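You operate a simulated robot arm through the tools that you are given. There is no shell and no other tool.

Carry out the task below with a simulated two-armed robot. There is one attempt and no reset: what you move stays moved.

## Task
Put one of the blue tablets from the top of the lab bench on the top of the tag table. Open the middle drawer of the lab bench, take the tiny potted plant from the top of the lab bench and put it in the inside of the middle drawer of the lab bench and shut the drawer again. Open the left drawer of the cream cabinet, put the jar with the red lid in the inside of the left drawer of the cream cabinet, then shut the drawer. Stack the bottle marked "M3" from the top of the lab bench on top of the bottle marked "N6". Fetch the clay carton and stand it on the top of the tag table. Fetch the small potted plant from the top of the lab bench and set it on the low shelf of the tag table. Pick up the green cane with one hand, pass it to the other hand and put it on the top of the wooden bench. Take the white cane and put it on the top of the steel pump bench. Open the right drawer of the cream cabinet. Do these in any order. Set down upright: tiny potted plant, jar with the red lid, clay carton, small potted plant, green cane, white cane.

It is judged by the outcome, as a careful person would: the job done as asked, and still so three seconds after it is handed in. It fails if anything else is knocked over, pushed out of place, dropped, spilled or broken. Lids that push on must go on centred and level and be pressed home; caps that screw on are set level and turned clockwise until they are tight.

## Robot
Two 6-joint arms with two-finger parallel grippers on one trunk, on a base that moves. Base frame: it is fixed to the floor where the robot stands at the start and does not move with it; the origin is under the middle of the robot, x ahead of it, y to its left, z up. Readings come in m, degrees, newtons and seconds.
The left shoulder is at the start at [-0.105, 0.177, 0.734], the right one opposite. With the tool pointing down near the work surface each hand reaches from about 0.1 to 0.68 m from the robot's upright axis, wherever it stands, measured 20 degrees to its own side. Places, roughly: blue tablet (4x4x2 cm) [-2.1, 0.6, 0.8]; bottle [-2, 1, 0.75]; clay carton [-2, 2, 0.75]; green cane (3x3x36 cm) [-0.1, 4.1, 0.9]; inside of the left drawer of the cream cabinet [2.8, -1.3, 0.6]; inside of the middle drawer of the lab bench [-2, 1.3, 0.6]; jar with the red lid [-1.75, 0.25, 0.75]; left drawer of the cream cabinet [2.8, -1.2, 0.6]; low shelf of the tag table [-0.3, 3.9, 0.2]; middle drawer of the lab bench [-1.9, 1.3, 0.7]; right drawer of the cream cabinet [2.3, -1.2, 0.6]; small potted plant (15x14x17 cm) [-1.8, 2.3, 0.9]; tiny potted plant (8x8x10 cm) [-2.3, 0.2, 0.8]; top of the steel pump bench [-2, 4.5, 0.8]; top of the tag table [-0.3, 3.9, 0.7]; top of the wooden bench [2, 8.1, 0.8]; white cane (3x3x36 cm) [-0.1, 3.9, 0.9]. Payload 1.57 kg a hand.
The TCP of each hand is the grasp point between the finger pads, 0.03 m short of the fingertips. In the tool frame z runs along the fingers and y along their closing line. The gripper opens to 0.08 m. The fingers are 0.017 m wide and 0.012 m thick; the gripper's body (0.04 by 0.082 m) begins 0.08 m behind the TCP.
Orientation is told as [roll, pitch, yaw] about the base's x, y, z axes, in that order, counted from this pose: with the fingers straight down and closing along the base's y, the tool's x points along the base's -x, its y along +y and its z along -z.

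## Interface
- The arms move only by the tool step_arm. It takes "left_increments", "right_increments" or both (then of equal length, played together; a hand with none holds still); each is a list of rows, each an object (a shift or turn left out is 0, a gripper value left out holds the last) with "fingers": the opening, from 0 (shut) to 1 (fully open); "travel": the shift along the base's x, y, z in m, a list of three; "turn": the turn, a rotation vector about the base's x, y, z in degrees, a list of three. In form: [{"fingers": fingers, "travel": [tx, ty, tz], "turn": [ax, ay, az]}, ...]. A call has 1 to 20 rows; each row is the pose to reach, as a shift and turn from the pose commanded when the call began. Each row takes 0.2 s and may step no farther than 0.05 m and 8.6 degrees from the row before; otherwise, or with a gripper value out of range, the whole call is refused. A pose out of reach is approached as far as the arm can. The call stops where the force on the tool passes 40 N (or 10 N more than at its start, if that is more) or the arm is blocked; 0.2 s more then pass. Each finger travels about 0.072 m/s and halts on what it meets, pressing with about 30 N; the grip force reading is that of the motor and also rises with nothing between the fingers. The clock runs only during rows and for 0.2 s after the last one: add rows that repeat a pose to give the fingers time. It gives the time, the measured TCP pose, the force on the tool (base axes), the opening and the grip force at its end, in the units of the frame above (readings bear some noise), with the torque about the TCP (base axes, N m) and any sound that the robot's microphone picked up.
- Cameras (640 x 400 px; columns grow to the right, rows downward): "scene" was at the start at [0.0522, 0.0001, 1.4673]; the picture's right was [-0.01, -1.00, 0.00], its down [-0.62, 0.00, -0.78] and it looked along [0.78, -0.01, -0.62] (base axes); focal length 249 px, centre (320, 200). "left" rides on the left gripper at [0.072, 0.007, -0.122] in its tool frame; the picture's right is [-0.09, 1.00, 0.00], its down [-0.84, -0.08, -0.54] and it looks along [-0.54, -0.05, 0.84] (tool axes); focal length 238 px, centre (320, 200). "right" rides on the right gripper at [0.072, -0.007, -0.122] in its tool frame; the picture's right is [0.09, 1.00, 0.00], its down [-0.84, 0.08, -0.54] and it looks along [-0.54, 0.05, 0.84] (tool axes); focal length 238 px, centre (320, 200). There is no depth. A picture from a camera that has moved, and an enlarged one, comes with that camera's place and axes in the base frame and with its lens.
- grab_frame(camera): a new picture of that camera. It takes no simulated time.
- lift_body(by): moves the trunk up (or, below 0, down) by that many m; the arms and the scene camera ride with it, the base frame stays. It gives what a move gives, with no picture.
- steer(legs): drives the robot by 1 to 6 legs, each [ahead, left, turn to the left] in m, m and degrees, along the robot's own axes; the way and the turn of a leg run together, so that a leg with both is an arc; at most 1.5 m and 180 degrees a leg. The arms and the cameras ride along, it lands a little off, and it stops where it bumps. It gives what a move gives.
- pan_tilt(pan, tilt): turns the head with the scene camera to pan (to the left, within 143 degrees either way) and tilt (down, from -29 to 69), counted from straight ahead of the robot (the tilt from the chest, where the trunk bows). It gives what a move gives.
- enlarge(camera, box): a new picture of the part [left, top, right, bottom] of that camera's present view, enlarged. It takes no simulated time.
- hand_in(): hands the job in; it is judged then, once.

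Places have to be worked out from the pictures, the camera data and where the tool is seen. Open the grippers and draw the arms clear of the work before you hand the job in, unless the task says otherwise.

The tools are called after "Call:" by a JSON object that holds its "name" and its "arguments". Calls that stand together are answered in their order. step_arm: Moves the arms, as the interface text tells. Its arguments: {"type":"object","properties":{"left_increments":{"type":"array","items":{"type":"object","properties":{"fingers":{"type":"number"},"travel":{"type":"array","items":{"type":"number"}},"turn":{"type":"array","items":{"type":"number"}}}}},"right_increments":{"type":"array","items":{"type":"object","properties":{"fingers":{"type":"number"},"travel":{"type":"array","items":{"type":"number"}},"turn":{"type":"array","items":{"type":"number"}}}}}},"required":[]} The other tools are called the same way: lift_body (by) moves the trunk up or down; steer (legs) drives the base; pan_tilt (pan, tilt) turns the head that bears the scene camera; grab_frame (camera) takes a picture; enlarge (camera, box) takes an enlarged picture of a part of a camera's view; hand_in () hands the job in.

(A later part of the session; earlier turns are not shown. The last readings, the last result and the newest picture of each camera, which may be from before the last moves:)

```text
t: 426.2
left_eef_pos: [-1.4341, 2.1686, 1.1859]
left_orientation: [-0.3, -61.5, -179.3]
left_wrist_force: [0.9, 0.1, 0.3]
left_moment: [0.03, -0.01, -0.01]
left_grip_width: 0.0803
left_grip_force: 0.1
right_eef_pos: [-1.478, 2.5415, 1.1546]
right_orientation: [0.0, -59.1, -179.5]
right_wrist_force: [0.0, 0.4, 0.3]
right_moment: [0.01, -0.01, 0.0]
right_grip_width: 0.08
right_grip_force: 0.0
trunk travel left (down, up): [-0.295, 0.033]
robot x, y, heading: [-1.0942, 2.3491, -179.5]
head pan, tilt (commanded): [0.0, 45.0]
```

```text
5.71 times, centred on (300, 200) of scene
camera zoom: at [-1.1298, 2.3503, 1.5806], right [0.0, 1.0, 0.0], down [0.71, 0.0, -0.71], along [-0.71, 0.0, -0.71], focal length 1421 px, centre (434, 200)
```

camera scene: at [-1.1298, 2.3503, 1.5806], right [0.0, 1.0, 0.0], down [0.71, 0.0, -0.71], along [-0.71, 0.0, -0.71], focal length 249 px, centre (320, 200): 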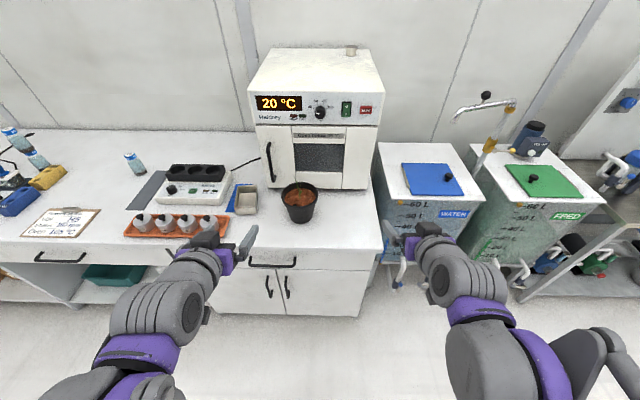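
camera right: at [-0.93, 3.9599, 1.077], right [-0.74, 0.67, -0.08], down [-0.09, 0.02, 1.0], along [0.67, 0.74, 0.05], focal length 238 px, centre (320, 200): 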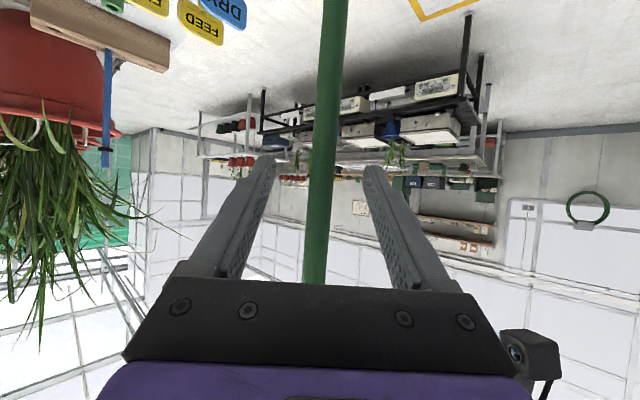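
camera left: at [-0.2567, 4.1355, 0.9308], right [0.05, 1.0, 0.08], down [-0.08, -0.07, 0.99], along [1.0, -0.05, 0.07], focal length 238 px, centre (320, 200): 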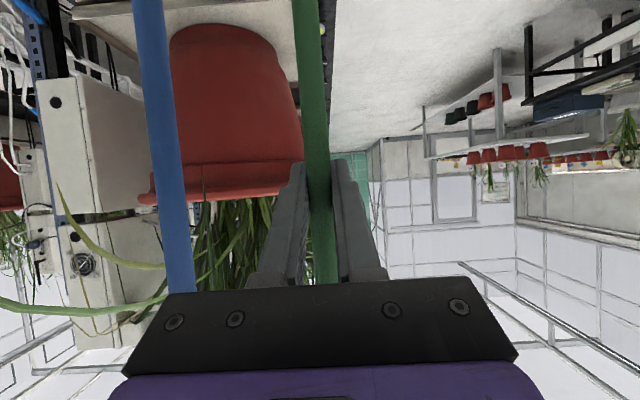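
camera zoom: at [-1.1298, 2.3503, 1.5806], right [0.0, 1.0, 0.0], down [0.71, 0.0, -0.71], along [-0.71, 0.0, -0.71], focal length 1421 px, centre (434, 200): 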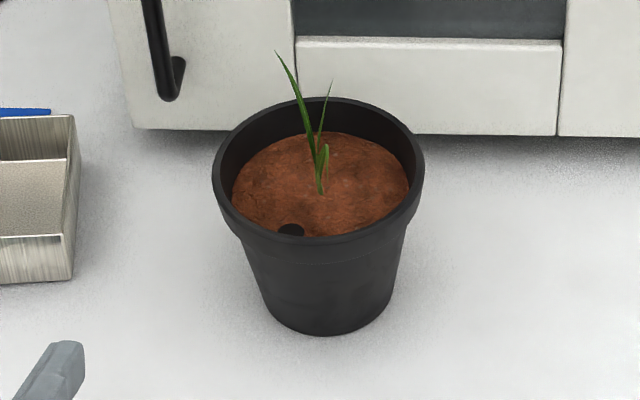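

Pot: rim diameter ≈0.142 m, rim z≈0.923, centre ≈(-1.821, 2.274), soil ~2.4 cm below the rim. I'll lift it with both hands, each pinching the rim at its side, hands pitched 45°. First centre the base and set both hands' pitch.

Call:
{"name": "steer", "arguments": {"legs": [[0.0, 0.075, -0.5]]}}

Call:
{"name": "step_arm", "arguments": {"left_increments": [{"turn": [0, -8, 0], "travel": [-0.04, 0.01, -0.01], "fingers": 0.625}, {"turn": [0, -16.5, 0], "travel": [-0.08, 0.02, -0.02]}, {"turn": [0, -16.5, 0], "travel": [-0.12, 0.035, -0.03]}, {"turn": [0, -16.5, 0], "travel": [-0.16, 0.05, -0.04]}, {"turn": [0, -16.5, 0], "travel": [-0.2, 0.065, -0.06]}, {"turn": [0, -16.5, 0], "travel": [-0.23, 0.075, -0.09]}], "right_increments": [{"turn": [0, -7, 0], "travel": [-0.04, -0.02, -0.01], "fingers": 0.625}, {"turn": [0, -14.1, 0], "travel": [-0.08, -0.04, -0.02]}, {"turn": [0, -14.1, 0], "travel": [-0.12, -0.06, -0.03]}, {"turn": [0, -14.1, 0], "travel": [-0.15, -0.07, -0.04]}, {"turn": [0, -14.1, 0], "travel": [-0.17, -0.08, -0.05]}, {"turn": [0, -14.1, 0], "travel": [-0.19, -0.09, -0.06]}]}}

Call:
{"name": "grab_frame", "arguments": {"camera": "scene"}}

Call:
{"name": "grab_frame", "arguments": {"camera": "left"}}

Call:
{"name": "grab_frame", "arguments": {"camera": "right"}}

```text
t: 427.5
left_eef_pos: [-1.4341, 2.099, 1.1863]
left_orientation: [-0.4, -61.4, -179.8]
left_wrist_force: [-1.0, 0.3, 0.1]
left_moment: [0.01, 0.02, -0.01]
left_grip_width: 0.0799
left_grip_force: 0.1
right_eef_pos: [-1.4754, 2.4728, 1.1547]
right_orientation: [-0.2, -59.1, 179.9]
right_wrist_force: [0.1, -0.1, 0.1]
right_moment: [0.0, 0.02, -0.01]
right_grip_width: 0.0799
right_grip_force: 0.0
trunk travel left (down, up): [-0.295, 0.033]
robot x, y, heading: [-1.0927, 2.2779, 179.8]
head pan, tilt (commanded): [0.0, 45.0]
```

```text
t: 428.9
left_eef_pos: [-1.668, 2.1749, 1.0943]
left_orientation: [-0.2, -44.9, -179.8]
left_wrist_force: [-0.2, -0.3, 0.6]
left_moment: [0.04, -0.04, 0.0]
left_grip_width: 0.0499
left_grip_force: 0.1
right_eef_pos: [-1.666, 2.3833, 1.0941]
right_orientation: [-0.2, -44.9, 179.9]
right_wrist_force: [-1.1, 0.7, -0.9]
right_moment: [0.04, 0.01, -0.01]
right_grip_width: 0.0501
right_grip_force: 0.1
trunk travel left (down, up): [-0.295, 0.033]
robot x, y, heading: [-1.0947, 2.279, 179.8]
head pan, tilt (commanded): [0.0, 45.0]
```

```text
taken
camera scene: at [-1.1323, 2.2778, 1.5806], right [0.0, 1.0, 0.0], down [0.71, 0.0, -0.71], along [-0.71, 0.0, -0.71], focal length 249 px, centre (320, 200)
```

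scene: 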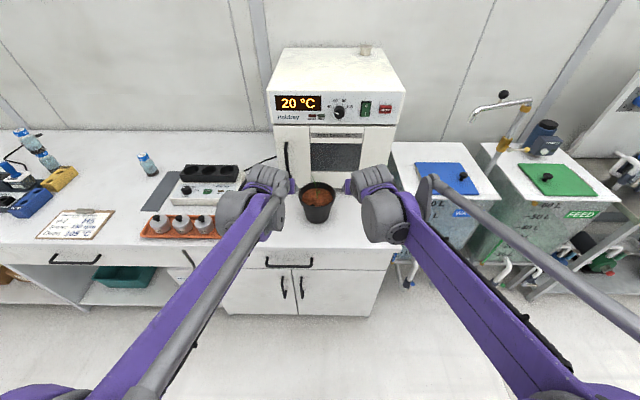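

```text
taken
camera left: at [-1.5327, 2.1684, 1.1303], right [-0.07, -1.0, 0.06], down [-0.21, 0.07, 0.97], along [-0.98, 0.05, -0.21], focal length 238 px, centre (320, 200)
```

left: 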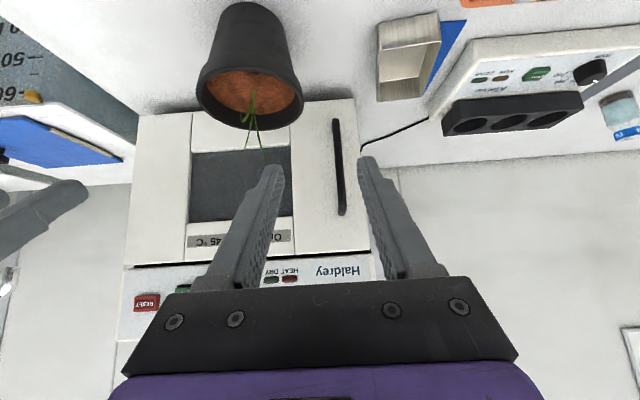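

```text
taken
camera right: at [-1.5295, 2.389, 1.1301], right [0.06, -1.0, -0.07], down [-0.21, -0.08, 0.97], along [-0.98, -0.05, -0.21], focal length 238 px, centre (320, 200)
```

right: 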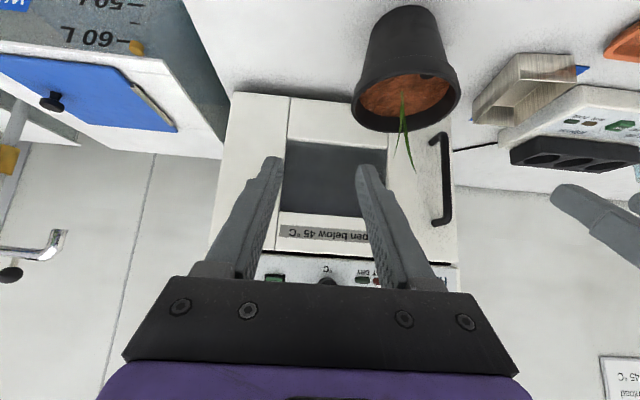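

Call:
{"name": "enlarge", "arguments": {"camera": "scene", "box": [280, 165, 360, 235]}}

Call:
{"name": "enlarge", "arguments": {"camera": "left", "box": [180, 0, 330, 140]}}

Call:
{"name": "enlarge", "arguments": {"camera": "right", "box": [330, 0, 480, 140]}}

```text
5.71 times, centred on (320, 200) of scene
camera zoom: at [-1.1323, 2.2778, 1.5806], right [0.0, 1.0, 0.0], down [0.71, 0.0, -0.71], along [-0.71, 0.0, -0.71], focal length 1421 px, centre (320, 200)
```

zoom: 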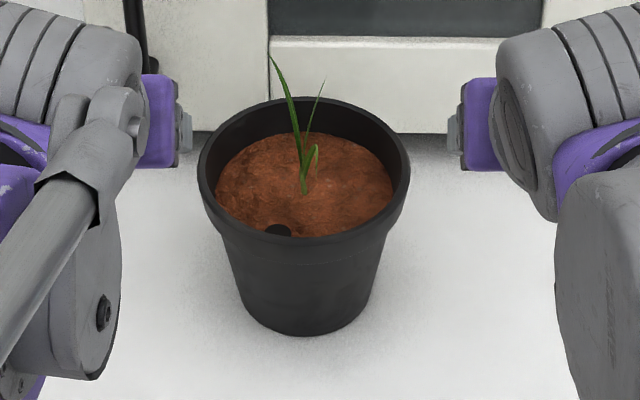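

```text
2.86 times, centred on (255, 70) of left
camera zoom: at [-1.5327, 2.1684, 1.1303], right [-0.07, -1.0, 0.06], down [-0.21, 0.07, 0.97], along [-0.98, 0.05, -0.21], focal length 681 px, centre (506, 571)
```

zoom: 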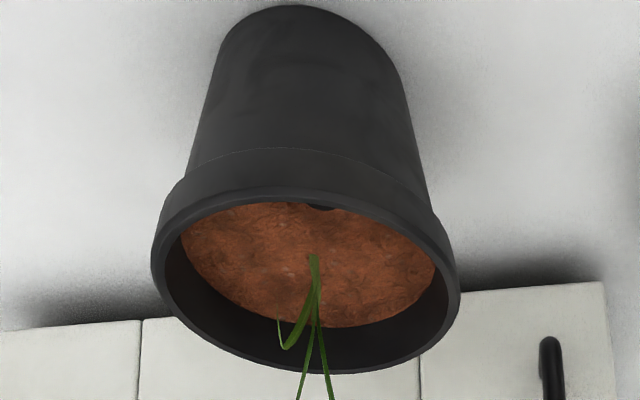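

```text
2.86 times, centred on (405, 70) of right
camera zoom: at [-1.5295, 2.389, 1.1301], right [0.06, -1.0, -0.07], down [-0.21, -0.08, 0.97], along [-0.98, -0.05, -0.21], focal length 681 px, centre (77, 571)
```

zoom: 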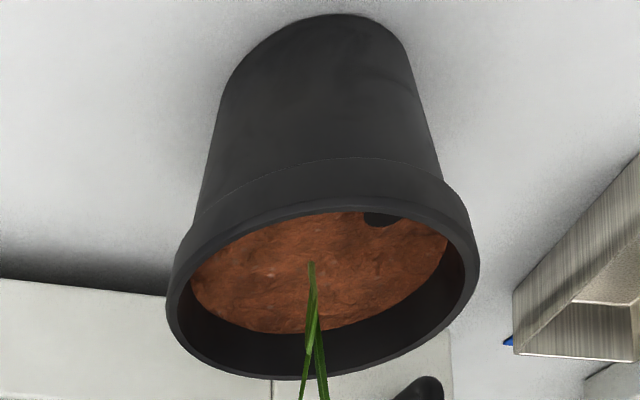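

Rim centre ≈(-1.82, 2.268), rim z≈0.919. Bring both hands over the left and right sides of the rim, still ~7 cm above.

Call:
{"name": "step_arm", "arguments": {"left_increments": [{"travel": [-0.035, 0.0, -0.02]}, {"travel": [-0.07, 0.006, -0.045]}, {"travel": [-0.105, 0.016, -0.07]}, {"travel": [-0.138, 0.026, -0.099]}], "right_increments": [{"travel": [-0.035, -0.01, -0.02]}, {"travel": [-0.07, -0.02, -0.045]}, {"travel": [-0.105, -0.035, -0.07]}, {"travel": [-0.14, -0.048, -0.099]}]}}

Call:
{"name": "grab_frame", "arguments": {"camera": "left"}}

Call:
{"name": "grab_frame", "arguments": {"camera": "right"}}

Call:
{"name": "enlarge", "arguments": {"camera": "scene", "box": [260, 140, 380, 235]}}

```text
t: 429.9
left_eef_pos: [-1.8072, 2.2012, 0.9975]
left_orientation: [-0.1, -44.8, -180.0]
left_wrist_force: [0.2, 0.9, 1.0]
left_moment: [0.01, -0.02, 0.01]
left_grip_width: 0.0499
left_grip_force: 0.0
right_eef_pos: [-1.8087, 2.3357, 0.9923]
right_orientation: [-0.2, -44.8, 179.9]
right_wrist_force: [-0.4, 0.4, 0.2]
right_moment: [0.01, -0.01, 0.01]
right_grip_width: 0.0499
right_grip_force: 0.0
trunk travel left (down, up): [-0.295, 0.033]
robot x, y, heading: [-1.0968, 2.2765, 180.0]
head pan, tilt (commanded): [0.0, 45.0]
```

```text
taken
camera left: at [-1.6709, 2.1951, 1.0337], right [-0.07, -1.0, 0.06], down [-0.21, 0.08, 0.97], along [-0.98, 0.05, -0.22], focal length 238 px, centre (320, 200)
```

left: 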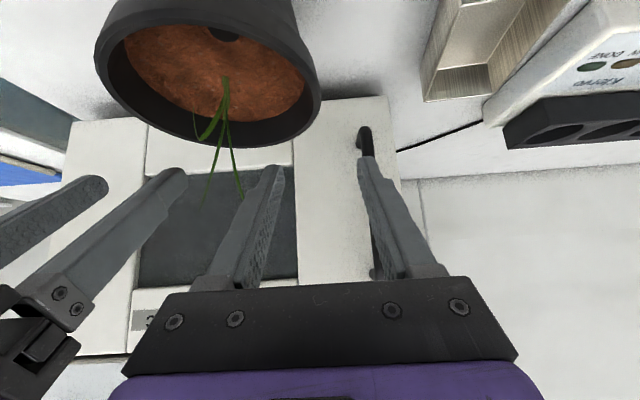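

```text
taken
camera right: at [-1.6717, 2.3419, 1.0295], right [0.06, -1.0, -0.07], down [-0.21, -0.08, 0.97], along [-0.98, -0.05, -0.21], focal length 238 px, centre (320, 200)
```

right: 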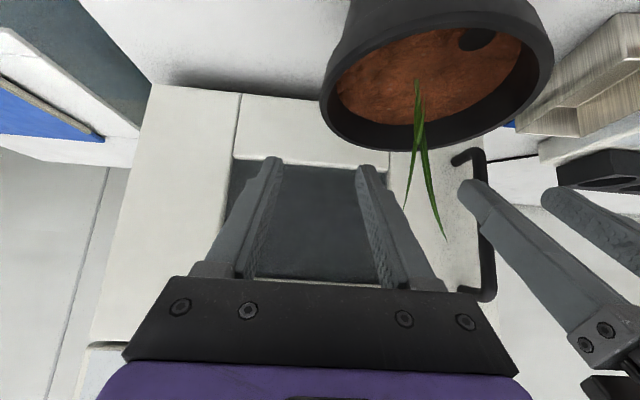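

```text
4.21 times, centred on (320, 188) of scene
camera zoom: at [-1.1337, 2.2779, 1.5806], right [0.0, 1.0, 0.0], down [0.71, 0.0, -0.71], along [-0.71, 0.0, -0.71], focal length 1047 px, centre (320, 253)
```

zoom: 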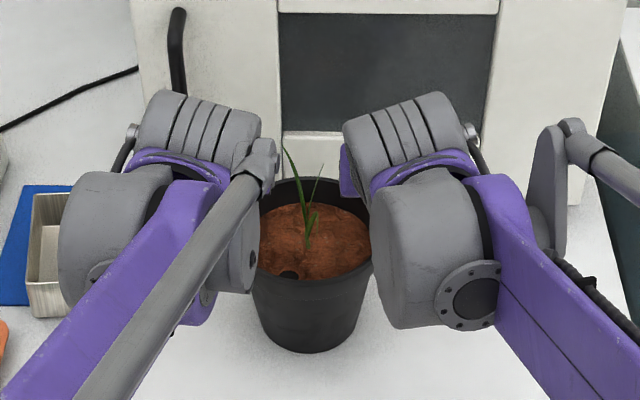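

Both hands line up with the rim's sides (outer edges y≈2.196 and 2.339). Descend to 3 cm above final height and re-check.

Call:
{"name": "step_arm", "arguments": {"left_increments": [{"travel": [-0.002, -0.001, -0.02]}, {"travel": [-0.003, -0.001, -0.042]}], "right_increments": [{"travel": [-0.002, 0, -0.02]}, {"travel": [-0.002, 0, -0.037]}]}}

Call:
{"name": "grab_frame", "arguments": {"camera": "left"}}

Call:
{"name": "grab_frame", "arguments": {"camera": "right"}}

```text
t: 430.5
left_eef_pos: [-1.8063, 2.1994, 0.9557]
left_orientation: [-0.4, -45.0, -179.9]
left_wrist_force: [-0.9, -0.1, 0.4]
left_moment: [0.0, -0.01, 0.02]
left_grip_width: 0.05
left_grip_force: 0.0
right_eef_pos: [-1.8084, 2.3358, 0.9574]
right_orientation: [-0.1, -45.1, 179.9]
right_wrist_force: [-1.0, 0.4, -0.1]
right_moment: [0.02, -0.01, 0.01]
right_grip_width: 0.0498
right_grip_force: 0.1
trunk travel left (down, up): [-0.295, 0.033]
robot x, y, heading: [-1.089, 2.2761, 179.4]
head pan, tilt (commanded): [0.0, 45.0]
```

```text
taken
camera left: at [-1.671, 2.1935, 0.9917], right [-0.07, -1.0, 0.06], down [-0.21, 0.07, 0.97], along [-0.98, 0.05, -0.21], focal length 238 px, centre (320, 200)
```

left: 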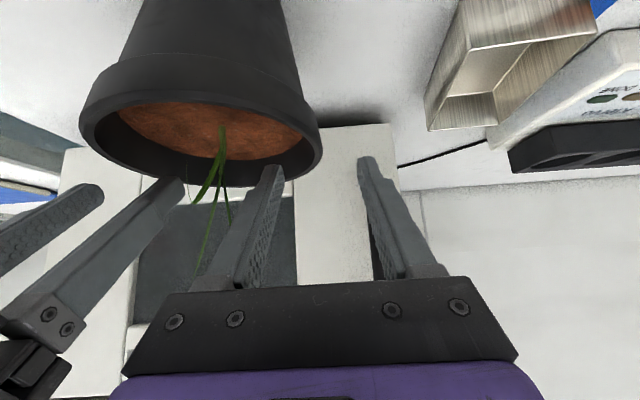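

```text
taken
camera right: at [-1.6707, 2.3417, 0.9942], right [0.06, -1.0, -0.07], down [-0.21, -0.08, 0.97], along [-0.98, -0.05, -0.21], focal length 238 px, centre (320, 200)
```

right: 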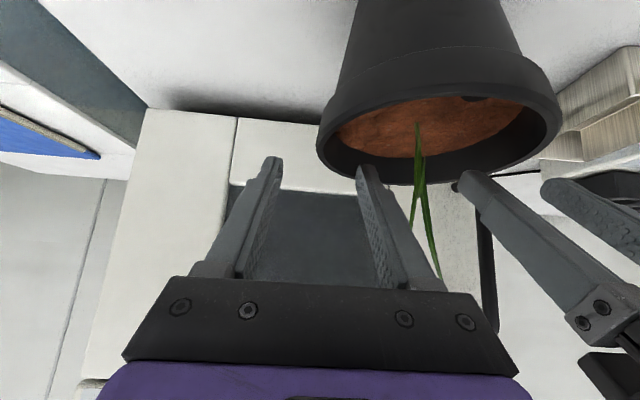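

Rim z≈0.916 from the two heights. Descend the last ~3 cm, so the fingertips straddle the rim wall.

Call:
{"name": "step_arm", "arguments": {"left_increments": [{"travel": [0, 0, -0.015]}, {"travel": [0, 0, -0.025]}, {"travel": [0, 0, -0.031]}], "right_increments": [{"travel": [0, 0, -0.015]}, {"travel": [0, 0, -0.025]}, {"travel": [0, 0, -0.032]}]}}

Call:
{"name": "grab_frame", "arguments": {"camera": "left"}}

Call:
{"name": "grab_frame", "arguments": {"camera": "right"}}

```text
t: 431.3
left_eef_pos: [-1.8073, 2.1991, 0.9268]
left_orientation: [-0.3, -45.3, -179.7]
left_wrist_force: [-2.9, 0.6, 21.1]
left_moment: [0.56, 0.36, 0.06]
left_grip_width: 0.0498
left_grip_force: 0.1
right_eef_pos: [-1.8065, 2.3346, 0.9289]
right_orientation: [-0.2, -45.1, 179.9]
right_wrist_force: [1.2, -0.7, 0.4]
right_moment: [-0.02, -0.02, 0.02]
right_grip_width: 0.0498
right_grip_force: 0.1
trunk travel left (down, up): [-0.295, 0.033]
robot x, y, heading: [-1.0923, 2.279, 179.9]
head pan, tilt (commanded): [0.0, 45.0]
```

```text
taken
camera left: at [-1.6712, 2.1926, 0.9615], right [-0.07, -1.0, 0.06], down [-0.2, 0.07, 0.98], along [-0.98, 0.05, -0.21], focal length 238 px, centre (320, 200)
```

left: 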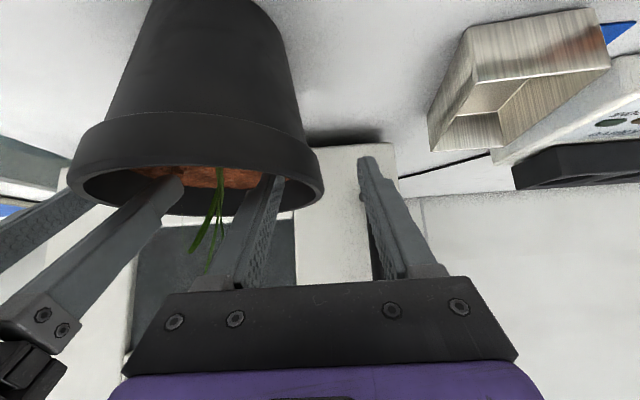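

```text
taken
camera right: at [-1.669, 2.3407, 0.9642], right [0.06, -1.0, -0.07], down [-0.21, -0.08, 0.98], along [-0.98, -0.05, -0.21], focal length 238 px, centre (320, 200)
```

right: 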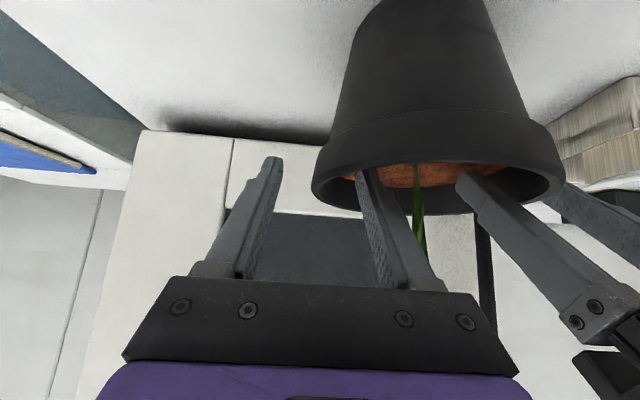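

The left inner fingertip is touching soil; raise it 3 mm, then close both hands on the rim together.

Call:
{"name": "step_arm", "arguments": {"left_increments": [{"travel": [0, 0, 0.004]}, {"travel": [0, 0, 0.004], "fingers": 0}, {"travel": [0, 0, 0.004], "fingers": 0}, {"travel": [0, 0, 0.004], "fingers": 0}, {"travel": [0, 0, 0.004], "fingers": 0}], "right_increments": [{"travel": [0, 0, 0.0]}, {"travel": [0, 0, 0.0], "fingers": 0}, {"travel": [0, 0, 0.0], "fingers": 0}, {"travel": [0, 0, 0.0], "fingers": 0}, {"travel": [0, 0, 0.0], "fingers": 0}]}}

Call:
{"name": "grab_frame", "arguments": {"camera": "left"}}

Call:
{"name": "grab_frame", "arguments": {"camera": "right"}}

```text
t: 432.5
left_eef_pos: [-1.8052, 2.2042, 0.9278]
left_orientation: [-0.5, -45.0, -180.1]
left_wrist_force: [4.1, 33.1, 0.4]
left_moment: [0.68, -0.16, -0.03]
left_grip_width: 0.0099
left_grip_force: 28.3
right_eef_pos: [-1.8069, 2.3315, 0.9269]
right_orientation: [0.1, -45.1, 179.9]
right_wrist_force: [-4.7, -29.9, 8.4]
right_moment: [-0.2, 0.0, -0.55]
right_grip_width: 0.013
right_grip_force: 30.0
trunk travel left (down, up): [-0.295, 0.033]
robot x, y, heading: [-1.0926, 2.2787, 179.8]
head pan, tilt (commanded): [0.0, 45.0]
```

```text
taken
camera left: at [-1.6703, 2.1962, 0.9637], right [-0.07, -1.0, 0.06], down [-0.21, 0.07, 0.98], along [-0.98, 0.06, -0.21], focal length 238 px, centre (320, 200)
```

left: 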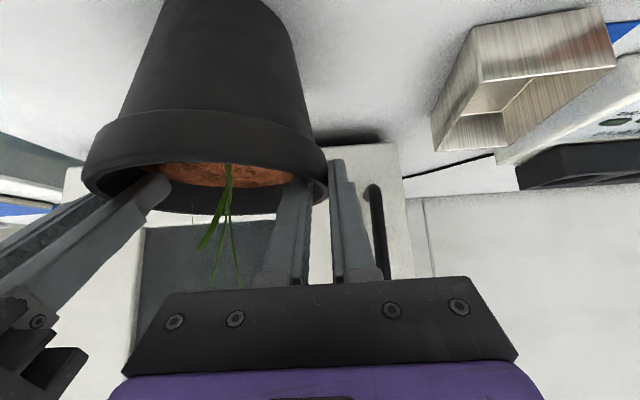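

```text
taken
camera right: at [-1.6695, 2.3386, 0.9631], right [0.06, -1.0, -0.06], down [-0.21, -0.08, 0.98], along [-0.98, -0.05, -0.21], focal length 238 px, centre (320, 200)
```

right: 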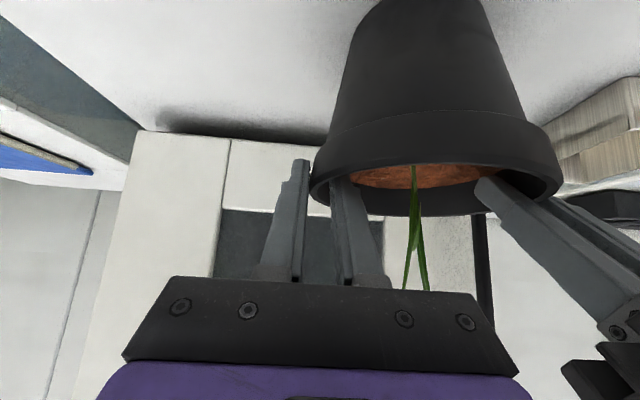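

Both hands grip the rim (≈1 cm thick) but pull outward with ~30 N; relax that by moving each inward to its measured place.

Call:
{"name": "step_arm", "arguments": {"left_increments": [{"travel": [0, 0.0025, 0]}, {"travel": [0, 0.005, 0]}, {"travel": [0, 0.005, 0]}], "right_increments": [{"travel": [0, -0.0015, 0]}, {"travel": [0, -0.0035, 0]}, {"travel": [0, -0.0035, 0]}]}}

```text
t: 433.3
left_eef_pos: [-1.8057, 2.203, 0.9282]
left_orientation: [0.0, -45.0, -179.9]
left_wrist_force: [5.2, 13.9, 0.8]
left_moment: [0.72, -0.4, 0.04]
left_grip_width: 0.0097
left_grip_force: 28.3
right_eef_pos: [-1.8071, 2.3308, 0.9276]
right_orientation: [-0.3, -45.0, 179.9]
right_wrist_force: [-6.1, -9.5, 7.2]
right_moment: [0.07, 0.16, -0.77]
right_grip_width: 0.0127
right_grip_force: 30.2
trunk travel left (down, up): [-0.295, 0.033]
robot x, y, heading: [-1.0941, 2.2769, 179.8]
head pan, tilt (commanded): [0.0, 45.0]
```

Call:
{"name": "step_arm", "arguments": {"left_increments": [{"travel": [0, 0.002, 0]}, {"travel": [0, 0.002, 0.004]}, {"travel": [0, 0.002, 0.01]}, {"travel": [0, 0.002, 0.02]}, {"travel": [0, 0.002, 0.03]}], "right_increments": [{"travel": [0, -0.001, 0]}, {"travel": [0, -0.001, 0.004]}, {"travel": [0, -0.001, 0.01]}, {"travel": [0, -0.001, 0.02]}, {"travel": [0, -0.001, 0.03]}]}}

Call:
{"name": "enlarge", "arguments": {"camera": "scene", "box": [260, 140, 380, 235]}}

Call:
{"name": "grab_frame", "arguments": {"camera": "left"}}

```text
t: 434.5
left_eef_pos: [-1.8075, 2.2026, 0.9581]
left_orientation: [0.0, -45.0, -179.9]
left_wrist_force: [-3.5, -17.3, -5.1]
left_moment: [-0.03, 0.4, 0.83]
left_grip_width: 0.0094
left_grip_force: 27.5
right_eef_pos: [-1.8074, 2.3319, 0.9572]
right_orientation: [-0.2, -44.9, 179.9]
right_wrist_force: [3.5, 17.2, -3.4]
right_moment: [-0.09, -0.52, -0.34]
right_grip_width: 0.0125
right_grip_force: 29.7
trunk travel left (down, up): [-0.295, 0.033]
robot x, y, heading: [-1.0922, 2.2777, 179.9]
head pan, tilt (commanded): [0.0, 45.0]
```

```text
4.21 times, centred on (320, 188) of scene
camera zoom: at [-1.1304, 2.2777, 1.5806], right [0.0, 1.0, 0.0], down [0.71, 0.0, -0.71], along [-0.71, 0.0, -0.71], focal length 1047 px, centre (320, 253)
```

zoom: 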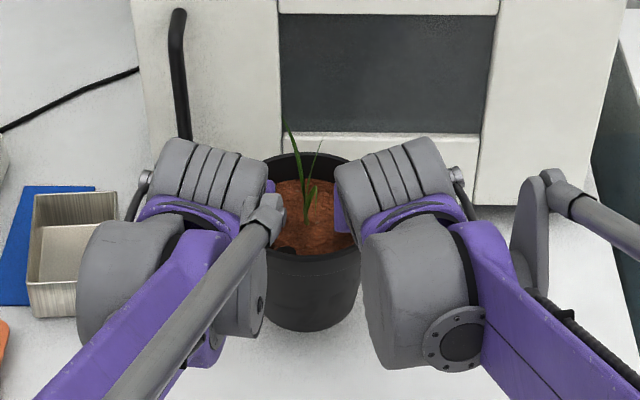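

```text
taken
camera left: at [-1.6719, 2.1974, 0.9938], right [-0.06, -1.0, 0.06], down [-0.21, 0.08, 0.97], along [-0.98, 0.05, -0.21], focal length 238 px, centre (320, 200)
```

left: 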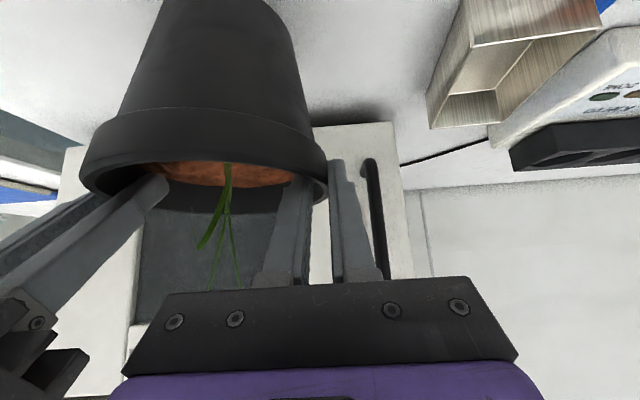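

Pot is lifting (total ≈8.5 N). Ease the slight squeeze and raise it 12 cm more.

Call:
{"name": "step_arm", "arguments": {"left_increments": [{"travel": [0, -0.001, 0.02]}, {"travel": [0, -0.001, 0.05]}, {"travel": [0, -0.001, 0.08]}, {"travel": [0, -0.001, 0.11]}], "right_increments": [{"travel": [0, 0.0005, 0.02]}, {"travel": [0, 0.0005, 0.05]}, {"travel": [0, 0.0005, 0.08]}, {"travel": [0, 0.0005, 0.11]}]}}

Call:
{"name": "grab_frame", "arguments": {"camera": "scene"}}

```text
t: 435.5
left_eef_pos: [-1.8069, 2.2025, 1.0695]
left_orientation: [-0.3, -44.9, -179.8]
left_wrist_force: [-4.3, -23.1, -7.0]
left_moment: [-0.19, 0.19, 0.83]
left_grip_width: 0.009
left_grip_force: 27.6
right_eef_pos: [-1.8066, 2.3314, 1.066]
right_orientation: [-0.3, -45.0, 179.9]
right_wrist_force: [4.8, 22.3, -2.1]
right_moment: [-0.19, -0.36, -0.32]
right_grip_width: 0.0124
right_grip_force: 29.7
trunk travel left (down, up): [-0.295, 0.033]
robot x, y, heading: [-1.093, 2.2791, 179.7]
head pan, tilt (commanded): [0.0, 45.0]
```

```text
taken
camera scene: at [-1.1298, 2.2778, 1.5806], right [0.0, 1.0, 0.0], down [0.71, 0.0, -0.71], along [-0.71, 0.0, -0.71], focal length 249 px, centre (320, 200)
```

scene: 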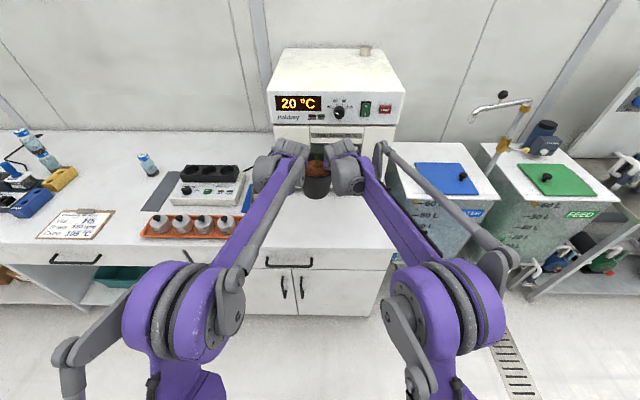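

Call:
{"name": "step_arm", "arguments": {"left_increments": [{"travel": [0, -0.001, 0]}, {"travel": [0, -0.002, 0]}, {"travel": [0, -0.002, 0]}], "right_increments": [{"travel": [0, 0.0005, 0]}, {"travel": [0, 0.001, 0.001]}, {"travel": [0, 0.001, 0.002]}]}}

```text
t: 436.3
left_eef_pos: [-1.8077, 2.2029, 1.0682]
left_orientation: [-0.3, -44.9, -179.9]
left_wrist_force: [-1.1, -13.9, -3.8]
left_moment: [0.15, -0.27, 0.59]
left_grip_width: 0.0094
left_grip_force: 28.2
right_eef_pos: [-1.8078, 2.3307, 1.0689]
right_orientation: [-0.1, -45.1, 179.9]
right_wrist_force: [1.1, 14.0, -6.5]
right_moment: [0.02, 0.15, -0.45]
right_grip_width: 0.0124
right_grip_force: 29.9
trunk travel left (down, up): [-0.295, 0.033]
robot x, y, heading: [-1.0967, 2.2771, 179.7]
head pan, tilt (commanded): [0.0, 45.0]
```

Pot secure. Pull it in closer to the body and carry it: turn to face +y, drive up alongside the tag table, then face the table.

Call:
{"name": "step_arm", "arguments": {"left_increments": [{"travel": [0.03, 0, 0.005]}, {"travel": [0.06, 0, 0.01]}, {"travel": [0.09, 0, 0.01]}, {"travel": [0.12, 0, 0.01]}, {"travel": [0.15, 0, 0.01]}], "right_increments": [{"travel": [0.03, 0, 0.005]}, {"travel": [0.06, 0, 0.01]}, {"travel": [0.09, 0, 0.01]}, {"travel": [0.12, 0, 0.01]}, {"travel": [0.15, 0, 0.01]}]}}

Call:
{"name": "steer", "arguments": {"legs": [[-0.02, 0, 0], [0, 0, -90]]}}

Call:
{"name": "grab_frame", "arguments": {"camera": "scene"}}

```text
t: 437.5
left_eef_pos: [-1.6555, 2.2025, 1.0775]
left_orientation: [-0.1, -45.0, -179.9]
left_wrist_force: [-3.1, -12.1, -5.6]
left_moment: [0.24, 0.12, 0.44]
left_grip_width: 0.0095
left_grip_force: 27.7
right_eef_pos: [-1.6539, 2.3314, 1.0801]
right_orientation: [-0.2, -45.0, 179.7]
right_wrist_force: [3.8, 13.8, -3.8]
right_moment: [-0.36, -0.35, 0.04]
right_grip_width: 0.0109
right_grip_force: 28.5
trunk travel left (down, up): [-0.295, 0.033]
robot x, y, heading: [-1.0915, 2.2776, 179.8]
head pan, tilt (commanded): [0.0, 45.0]
```

```text
t: 442.1
left_eef_pos: [-1.1624, 2.8396, 1.0765]
left_orientation: [-0.2, -44.9, 91.6]
left_wrist_force: [-12.8, 0.9, -2.5]
left_moment: [-0.11, -0.32, 0.44]
left_grip_width: 0.0094
left_grip_force: 27.8
right_eef_pos: [-1.0346, 2.8412, 1.0788]
right_orientation: [-0.2, -45.1, 91.5]
right_wrist_force: [12.1, -1.3, -6.1]
right_moment: [-0.06, 0.03, -0.3]
right_grip_width: 0.011
right_grip_force: 28.9
trunk travel left (down, up): [-0.295, 0.033]
robot x, y, heading: [-1.0708, 2.2785, 91.3]
head pan, tilt (commanded): [0.0, 45.0]
```

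```text
taken
camera scene: at [-1.0711, 2.3179, 1.5806], right [1.0, 0.02, 0.0], down [0.02, -0.71, -0.71], along [-0.02, 0.71, -0.71], focal length 249 px, centre (320, 200)
```

scene: 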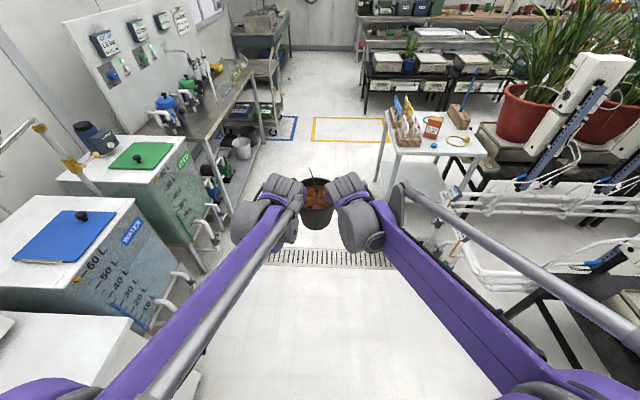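

Call:
{"name": "steer", "arguments": {"legs": [[0, 0, -1.3], [1.4, 0, 0], [0.2, 0, 0], [0, 0, -90]]}}

Call:
{"name": "grab_frame", "arguments": {"camera": "scene"}}

```text
t: 454.4
left_eef_pos: [-0.5165, 3.9276, 1.0758]
left_orientation: [-0.2, -44.9, -0.5]
left_wrist_force: [0.2, 4.7, -3.1]
left_moment: [-0.46, 0.09, 0.26]
left_grip_width: 0.0091
left_grip_force: 28.0
right_eef_pos: [-0.5185, 3.7988, 1.0797]
right_orientation: [-0.2, -44.8, -0.7]
right_wrist_force: [-0.5, -3.8, -6.5]
right_moment: [0.15, 0.08, -0.18]
right_grip_width: 0.0107
right_grip_force: 28.9
trunk travel left (down, up): [-0.295, 0.033]
robot x, y, heading: [-1.0815, 3.8592, -0.7]
head pan, tilt (commanded): [0.0, 45.0]
```

```text
taken
camera scene: at [-1.0383, 3.8605, 1.5806], right [-0.01, -1.0, 0.0], down [-0.71, 0.01, -0.71], along [0.71, -0.01, -0.71], focal length 249 px, centre (320, 200)
```

scene: 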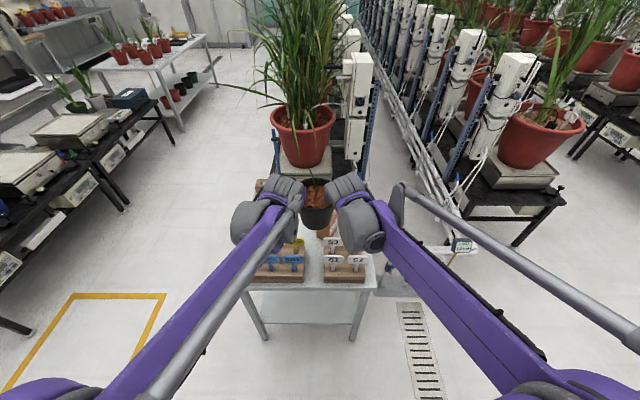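

Now back up so the pot is clear of the table edge, centred on the shelf opening, and check what is behind me.

Call:
{"name": "steer", "arguments": {"legs": [[-0.2, 0.03, 0.7]]}}

Call:
{"name": "pan_tilt", "arguments": {"pan": 140, "tilt": 50}}

Call:
{"name": "grab_frame", "arguments": {"camera": "scene"}}

```text
t: 456.0
left_eef_pos: [-0.7101, 3.9667, 1.0776]
left_orientation: [-0.2, -44.9, 0.3]
left_wrist_force: [0.4, 1.3, -2.6]
left_moment: [-0.47, -0.02, 0.25]
left_grip_width: 0.0093
left_grip_force: 27.7
right_eef_pos: [-0.7122, 3.8377, 1.08]
right_orientation: [-0.1, -45.0, -0.1]
right_wrist_force: [-0.9, -0.3, -6.2]
right_moment: [0.24, 0.18, -0.09]
right_grip_width: 0.0112
right_grip_force: 27.9
trunk travel left (down, up): [-0.295, 0.033]
robot x, y, heading: [-1.2753, 3.889, -0.3]
head pan, tilt (commanded): [0.0, 45.0]
```

```text
t: 458.2
left_eef_pos: [-0.7103, 3.9668, 1.0767]
left_orientation: [-0.2, -44.9, 0.2]
left_wrist_force: [2.0, 0.4, -3.3]
left_moment: [-0.51, -0.02, 0.24]
left_grip_width: 0.0089
left_grip_force: 27.4
right_eef_pos: [-0.7123, 3.8386, 1.0788]
right_orientation: [-0.2, -44.9, 0.0]
right_wrist_force: [-0.7, -0.9, -6.6]
right_moment: [0.32, 0.15, -0.06]
right_grip_width: 0.0107
right_grip_force: 28.8
trunk travel left (down, up): [-0.295, 0.033]
robot x, y, heading: [-1.2753, 3.8926, -0.3]
head pan, tilt (commanded): [140.0, 50.0]
```

```text
taken
camera scene: at [-1.3729, 3.942, 1.5737], right [0.64, 0.76, 0.0], down [0.59, -0.49, -0.64], along [-0.49, 0.41, -0.77], focal length 249 px, centre (320, 200)
```

scene: 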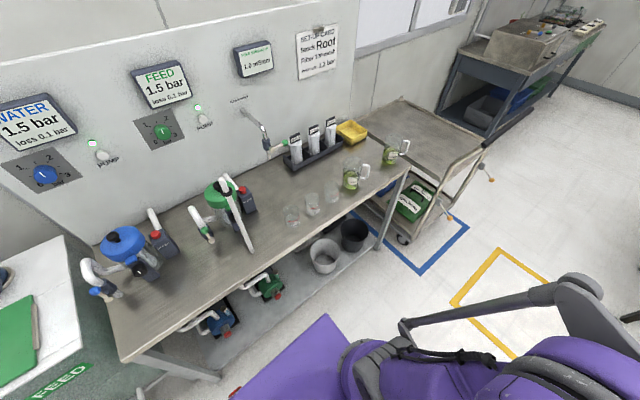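

White cane still stands, and the robot's back reaches only ~0.22–0.27 m behind its axis; backing 5.5 cm more is safe. Then lower the trunk fully.

Call:
{"name": "steer", "arguments": {"legs": [[-0.055, 0, 0.3]]}}

Call:
{"name": "lift_body", "arguments": {"by": -0.15}}

Call:
{"name": "grab_frame", "arguments": {"camera": "scene"}}

```text
t: 459.2
left_eef_pos: [-0.765, 3.9687, 1.0777]
left_orientation: [-0.1, -44.9, 0.5]
left_wrist_force: [1.8, 0.9, -2.7]
left_moment: [-0.49, 0.02, 0.22]
left_grip_width: 0.0091
left_grip_force: 27.4
right_eef_pos: [-0.766, 3.8397, 1.0794]
right_orientation: [-0.3, -44.8, 0.2]
right_wrist_force: [-1.7, 0.2, -6.2]
right_moment: [0.3, 0.16, -0.02]
right_grip_width: 0.0108
right_grip_force: 28.2
trunk travel left (down, up): [-0.295, 0.033]
robot x, y, heading: [-1.3312, 3.889, -0.1]
head pan, tilt (commanded): [140.0, 50.0]
```

```text
t: 460.9
left_eef_pos: [-0.7662, 3.9684, 0.9268]
left_orientation: [-0.3, -44.8, 0.5]
left_wrist_force: [2.7, 0.1, -3.0]
left_moment: [-0.51, 0.1, 0.21]
left_grip_width: 0.0091
left_grip_force: 27.4
right_eef_pos: [-0.767, 3.8405, 0.9304]
right_orientation: [-0.2, -45.0, 0.4]
right_wrist_force: [-1.2, 0.0, -5.8]
right_moment: [0.38, 0.08, 0.07]
right_grip_width: 0.0108
right_grip_force: 28.4
trunk travel left (down, up): [-0.145, 0.183]
robot x, y, heading: [-1.3282, 3.8945, 0.3]
head pan, tilt (commanded): [140.0, 50.0]
```

```text
taken
camera scene: at [-1.4179, 3.9415, 1.4213], right [0.64, 0.77, 0.0], down [0.59, -0.49, -0.64], along [-0.49, 0.41, -0.77], focal length 249 px, centre (320, 200)
```

scene: 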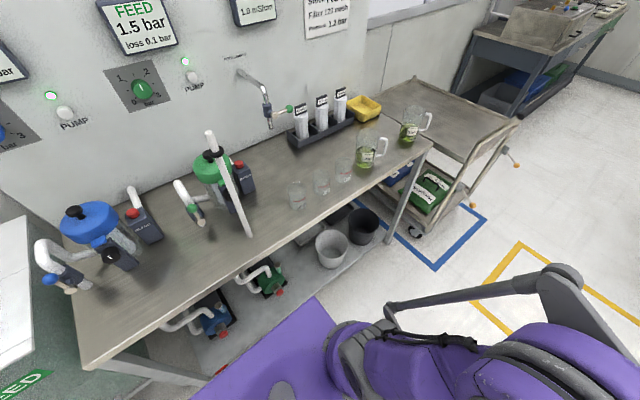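

Still clear behind. Lower the remaining 14 cm of trunk travel and look forward.

Call:
{"name": "lift_body", "arguments": {"by": -0.14}}

Call:
{"name": "grab_frame", "arguments": {"camera": "scene"}}

Call:
{"name": "pan_tilt", "arguments": {"pan": 0, "tilt": 45}}

Call:
{"name": "grab_frame", "arguments": {"camera": "scene"}}

```text
t: 462.6
left_eef_pos: [-0.7663, 3.9701, 0.7865]
left_orientation: [-0.2, -44.9, 0.5]
left_wrist_force: [3.1, -0.8, -3.5]
left_moment: [-0.48, -0.03, 0.21]
left_grip_width: 0.0091
left_grip_force: 28.0
right_eef_pos: [-0.7669, 3.8398, 0.7892]
right_orientation: [-0.3, -45.1, 0.2]
right_wrist_force: [-3.3, -0.6, -4.1]
right_moment: [0.4, 0.17, 0.1]
right_grip_width: 0.0109
right_grip_force: 28.2
trunk travel left (down, up): [-0.005, 0.323]
robot x, y, heading: [-1.3329, 3.89, -0.0]
head pan, tilt (commanded): [140.0, 50.0]
```

```text
taken
camera scene: at [-1.3773, 3.9416, 1.2768], right [0.64, 0.77, 0.0], down [0.59, -0.49, -0.64], along [-0.49, 0.41, -0.77], focal length 249 px, centre (320, 200)
```

scene: 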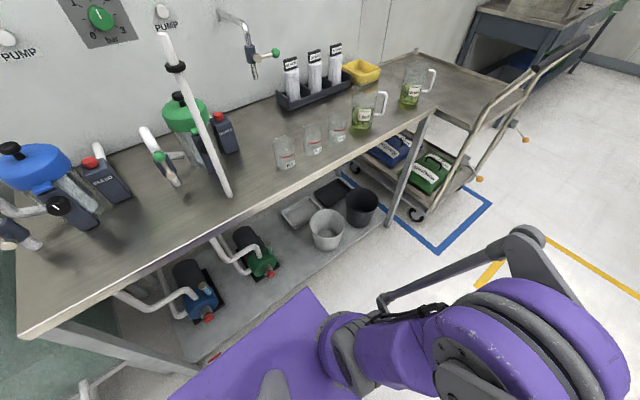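

```text
t: 464.8
left_eef_pos: [-0.7659, 3.969, 0.7872]
left_orientation: [-0.4, -45.0, 0.7]
left_wrist_force: [3.2, -0.1, -4.0]
left_moment: [-0.49, 0.08, 0.25]
left_grip_width: 0.0092
left_grip_force: 27.3
right_eef_pos: [-0.7678, 3.84, 0.7881]
right_orientation: [-0.2, -44.9, 0.2]
right_wrist_force: [-3.4, 0.5, -4.9]
right_moment: [0.46, 0.11, 0.1]
right_grip_width: 0.0106
right_grip_force: 28.2
trunk travel left (down, up): [-0.005, 0.323]
robot x, y, heading: [-1.3299, 3.8895, 0.3]
head pan, tilt (commanded): [0.0, 45.0]
```

```text
taken
camera scene: at [-1.2366, 3.8926, 1.2836], right [0.0, -1.0, 0.0], down [-0.71, 0.0, -0.71], along [0.71, 0.0, -0.71], focal length 249 px, centre (320, 200)
```

scene: 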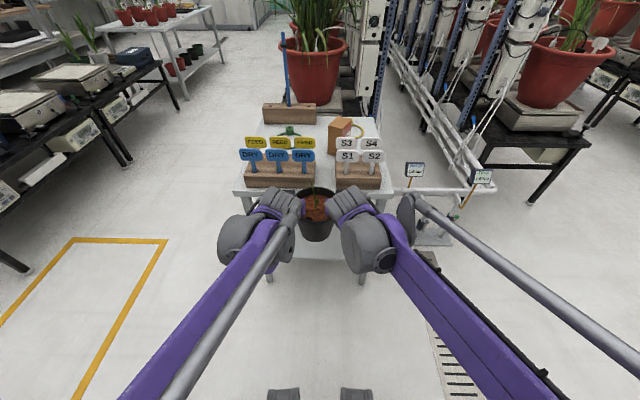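

Call:
{"name": "enlarge", "arguments": {"camera": "scene", "box": [220, 160, 420, 300]}}

Call:
{"name": "grab_frame", "arguments": {"camera": "left"}}

Call:
{"name": "grab_frame", "arguments": {"camera": "right"}}

```text
2.86 times, centred on (320, 230) of scene
camera zoom: at [-1.2366, 3.8926, 1.2836], right [0.0, -1.0, 0.0], down [-0.71, 0.0, -0.71], along [0.71, 0.0, -0.71], focal length 710 px, centre (320, 114)
```

zoom: 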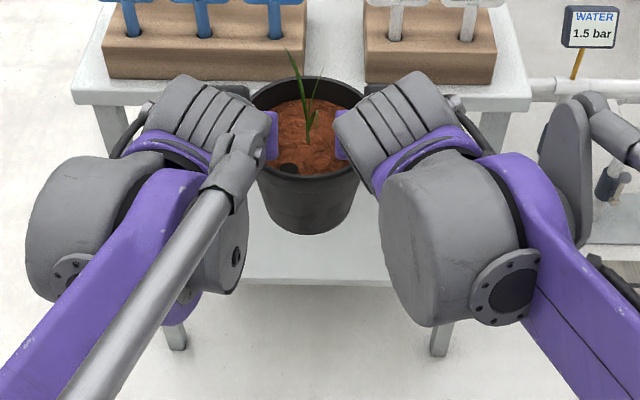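

```text
taken
camera left: at [-0.9053, 3.9756, 0.8223], right [0.06, 1.0, 0.06], down [0.21, -0.07, 0.97], along [0.98, -0.04, -0.21], focal length 238 px, centre (320, 200)
```

left: 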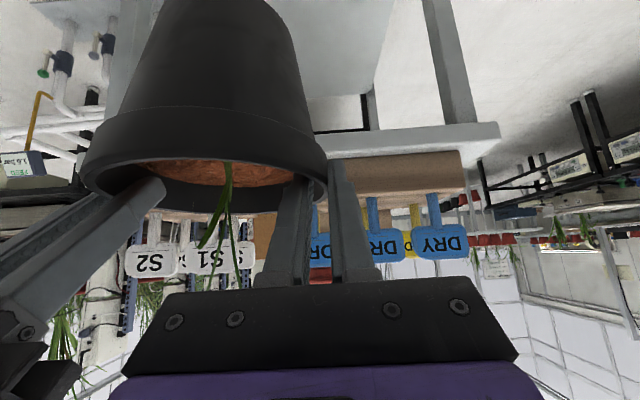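

```text
taken
camera right: at [-0.9034, 3.8334, 0.825], right [-0.07, 1.0, -0.07], down [0.21, 0.08, 0.97], along [0.98, 0.05, -0.21], focal length 238 px, centre (320, 200)
```

right: 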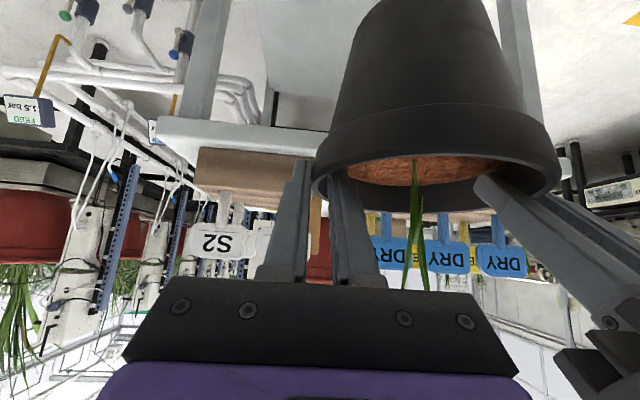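

Shelf top is at z≈0.206, its edge at x≈-0.573; table edge x≈-0.62. Lower the pot with both arms in sync, checking for reach limits.

Call:
{"name": "step_arm", "arguments": {"left_increments": [{"travel": [0, 0, -0.03]}, {"travel": [0, 0, -0.06]}, {"travel": [0, 0, -0.09]}, {"travel": [0, 0, -0.12]}], "right_increments": [{"travel": [0, 0, -0.03]}, {"travel": [0, 0, -0.06]}, {"travel": [0, 0, -0.09]}, {"travel": [0, 0, -0.12]}]}}

```text
t: 465.8
left_eef_pos: [-0.7632, 3.9707, 0.6663]
left_orientation: [-0.2, -45.0, 0.5]
left_wrist_force: [2.8, 11.8, -3.5]
left_moment: [-0.35, 0.23, 0.33]
left_grip_width: 0.0088
left_grip_force: 27.9
right_eef_pos: [-0.7657, 3.8419, 0.6684]
right_orientation: [-0.4, -44.8, 0.3]
right_wrist_force: [-2.8, -10.5, -5.6]
right_moment: [0.25, -0.05, -0.03]
right_grip_width: 0.0109
right_grip_force: 28.4
trunk travel left (down, up): [-0.005, 0.323]
robot x, y, heading: [-1.3303, 3.8881, -0.1]
head pan, tilt (commanded): [0.0, 45.0]
```

Call:
{"name": "step_arm", "arguments": {"left_increments": [{"travel": [0, 0, -0.02]}, {"travel": [0, 0, -0.04]}, {"travel": [0, 0, -0.06]}], "right_increments": [{"travel": [0, 0, -0.02]}, {"travel": [0, 0, -0.04]}, {"travel": [0, 0, -0.06]}]}}

```text
t: 466.6
left_eef_pos: [-0.766, 3.9686, 0.6061]
left_orientation: [-0.2, -44.8, 0.7]
left_wrist_force: [7.3, 17.1, -6.0]
left_moment: [-0.05, -0.41, 0.66]
left_grip_width: 0.009
left_grip_force: 27.6
right_eef_pos: [-0.766, 3.8397, 0.6075]
right_orientation: [-0.2, -44.9, 0.2]
right_wrist_force: [-7.9, -17.5, -2.7]
right_moment: [0.29, 0.65, 0.21]
right_grip_width: 0.0107
right_grip_force: 28.8
trunk travel left (down, up): [-0.005, 0.323]
robot x, y, heading: [-1.3333, 3.8927, 0.2]
head pan, tilt (commanded): [0.0, 45.0]
```

Call:
{"name": "step_arm", "arguments": {"left_increments": [{"travel": [0, 0.001, -0.02]}, {"travel": [0, 0.001, -0.04]}, {"travel": [0, 0.001, -0.06]}], "right_increments": [{"travel": [0, -0.001, -0.02]}, {"travel": [0, -0.001, -0.04]}, {"travel": [0, -0.001, -0.06]}]}}

```text
t: 467.4
left_eef_pos: [-0.7674, 3.9694, 0.5482]
left_orientation: [-0.3, -44.9, 0.5]
left_wrist_force: [5.6, 3.7, -6.7]
left_moment: [-0.31, 0.02, 0.35]
left_grip_width: 0.0091
left_grip_force: 28.0
right_eef_pos: [-0.7664, 3.8406, 0.5478]
right_orientation: [0.0, -45.0, 0.2]
right_wrist_force: [-4.9, -4.7, -2.7]
right_moment: [0.49, 0.19, 0.38]
right_grip_width: 0.0107
right_grip_force: 28.5
trunk travel left (down, up): [-0.005, 0.323]
robot x, y, heading: [-1.3277, 3.8931, 0.2]
head pan, tilt (commanded): [0.0, 45.0]
```

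No limits yet. Continue down and forward together so the pot goes under the table-top level toward the shelf.

Call:
{"name": "step_arm", "arguments": {"left_increments": [{"travel": [0.015, 0, -0.025]}, {"travel": [0.03, 0, -0.05]}, {"travel": [0.05, 0, -0.075]}, {"travel": [0.07, 0, -0.1]}], "right_increments": [{"travel": [0.015, 0, -0.025]}, {"travel": [0.03, 0, -0.05]}, {"travel": [0.05, 0, -0.075]}, {"travel": [0.07, 0, -0.1]}]}}

Call:
{"name": "grab_frame", "arguments": {"camera": "scene"}}

Call:
{"name": "grab_frame", "arguments": {"camera": "left"}}

```text
t: 468.4
left_eef_pos: [-0.6972, 3.9691, 0.4459]
left_orientation: [-0.3, -45.0, 0.6]
left_wrist_force: [4.8, -6.1, -4.9]
left_moment: [-0.62, -0.38, 0.21]
left_grip_width: 0.009
left_grip_force: 28.1
right_eef_pos: [-0.6958, 3.8393, 0.4491]
right_orientation: [-0.1, -45.0, 0.2]
right_wrist_force: [-4.4, 4.6, -3.9]
right_moment: [0.61, 0.53, 0.39]
right_grip_width: 0.0105
right_grip_force: 28.3
trunk travel left (down, up): [-0.005, 0.323]
robot x, y, heading: [-1.3316, 3.8914, 0.2]
head pan, tilt (commanded): [0.0, 45.0]
```

```text
taken
camera scene: at [-1.2359, 3.8926, 1.2835], right [0.0, -1.0, 0.0], down [-0.71, 0.0, -0.71], along [0.71, 0.0, -0.71], focal length 249 px, centre (320, 200)
```

scene: 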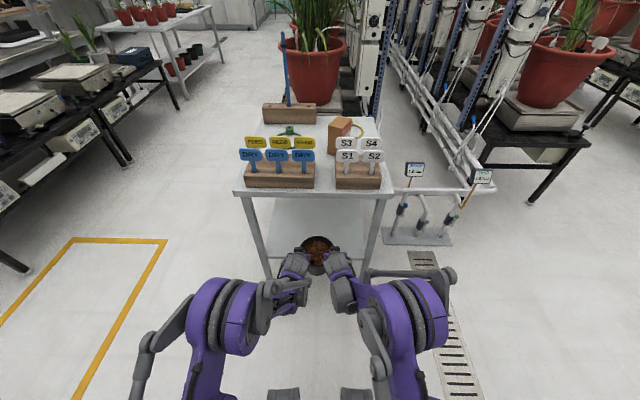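

```text
taken
camera left: at [-0.8358, 3.9757, 0.4808], right [0.06, 1.0, 0.06], down [0.21, -0.07, 0.98], along [0.98, -0.05, -0.21], focal length 238 px, centre (320, 200)
```

left: 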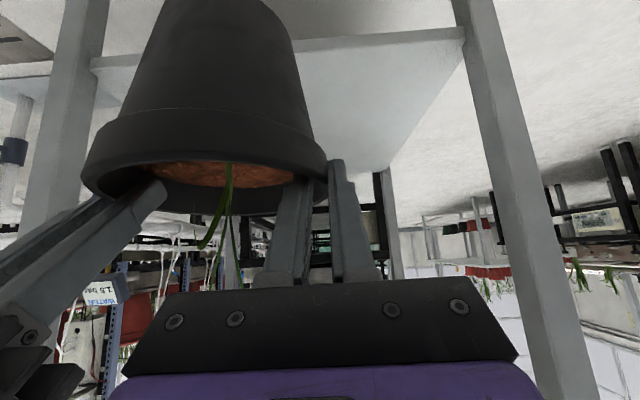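

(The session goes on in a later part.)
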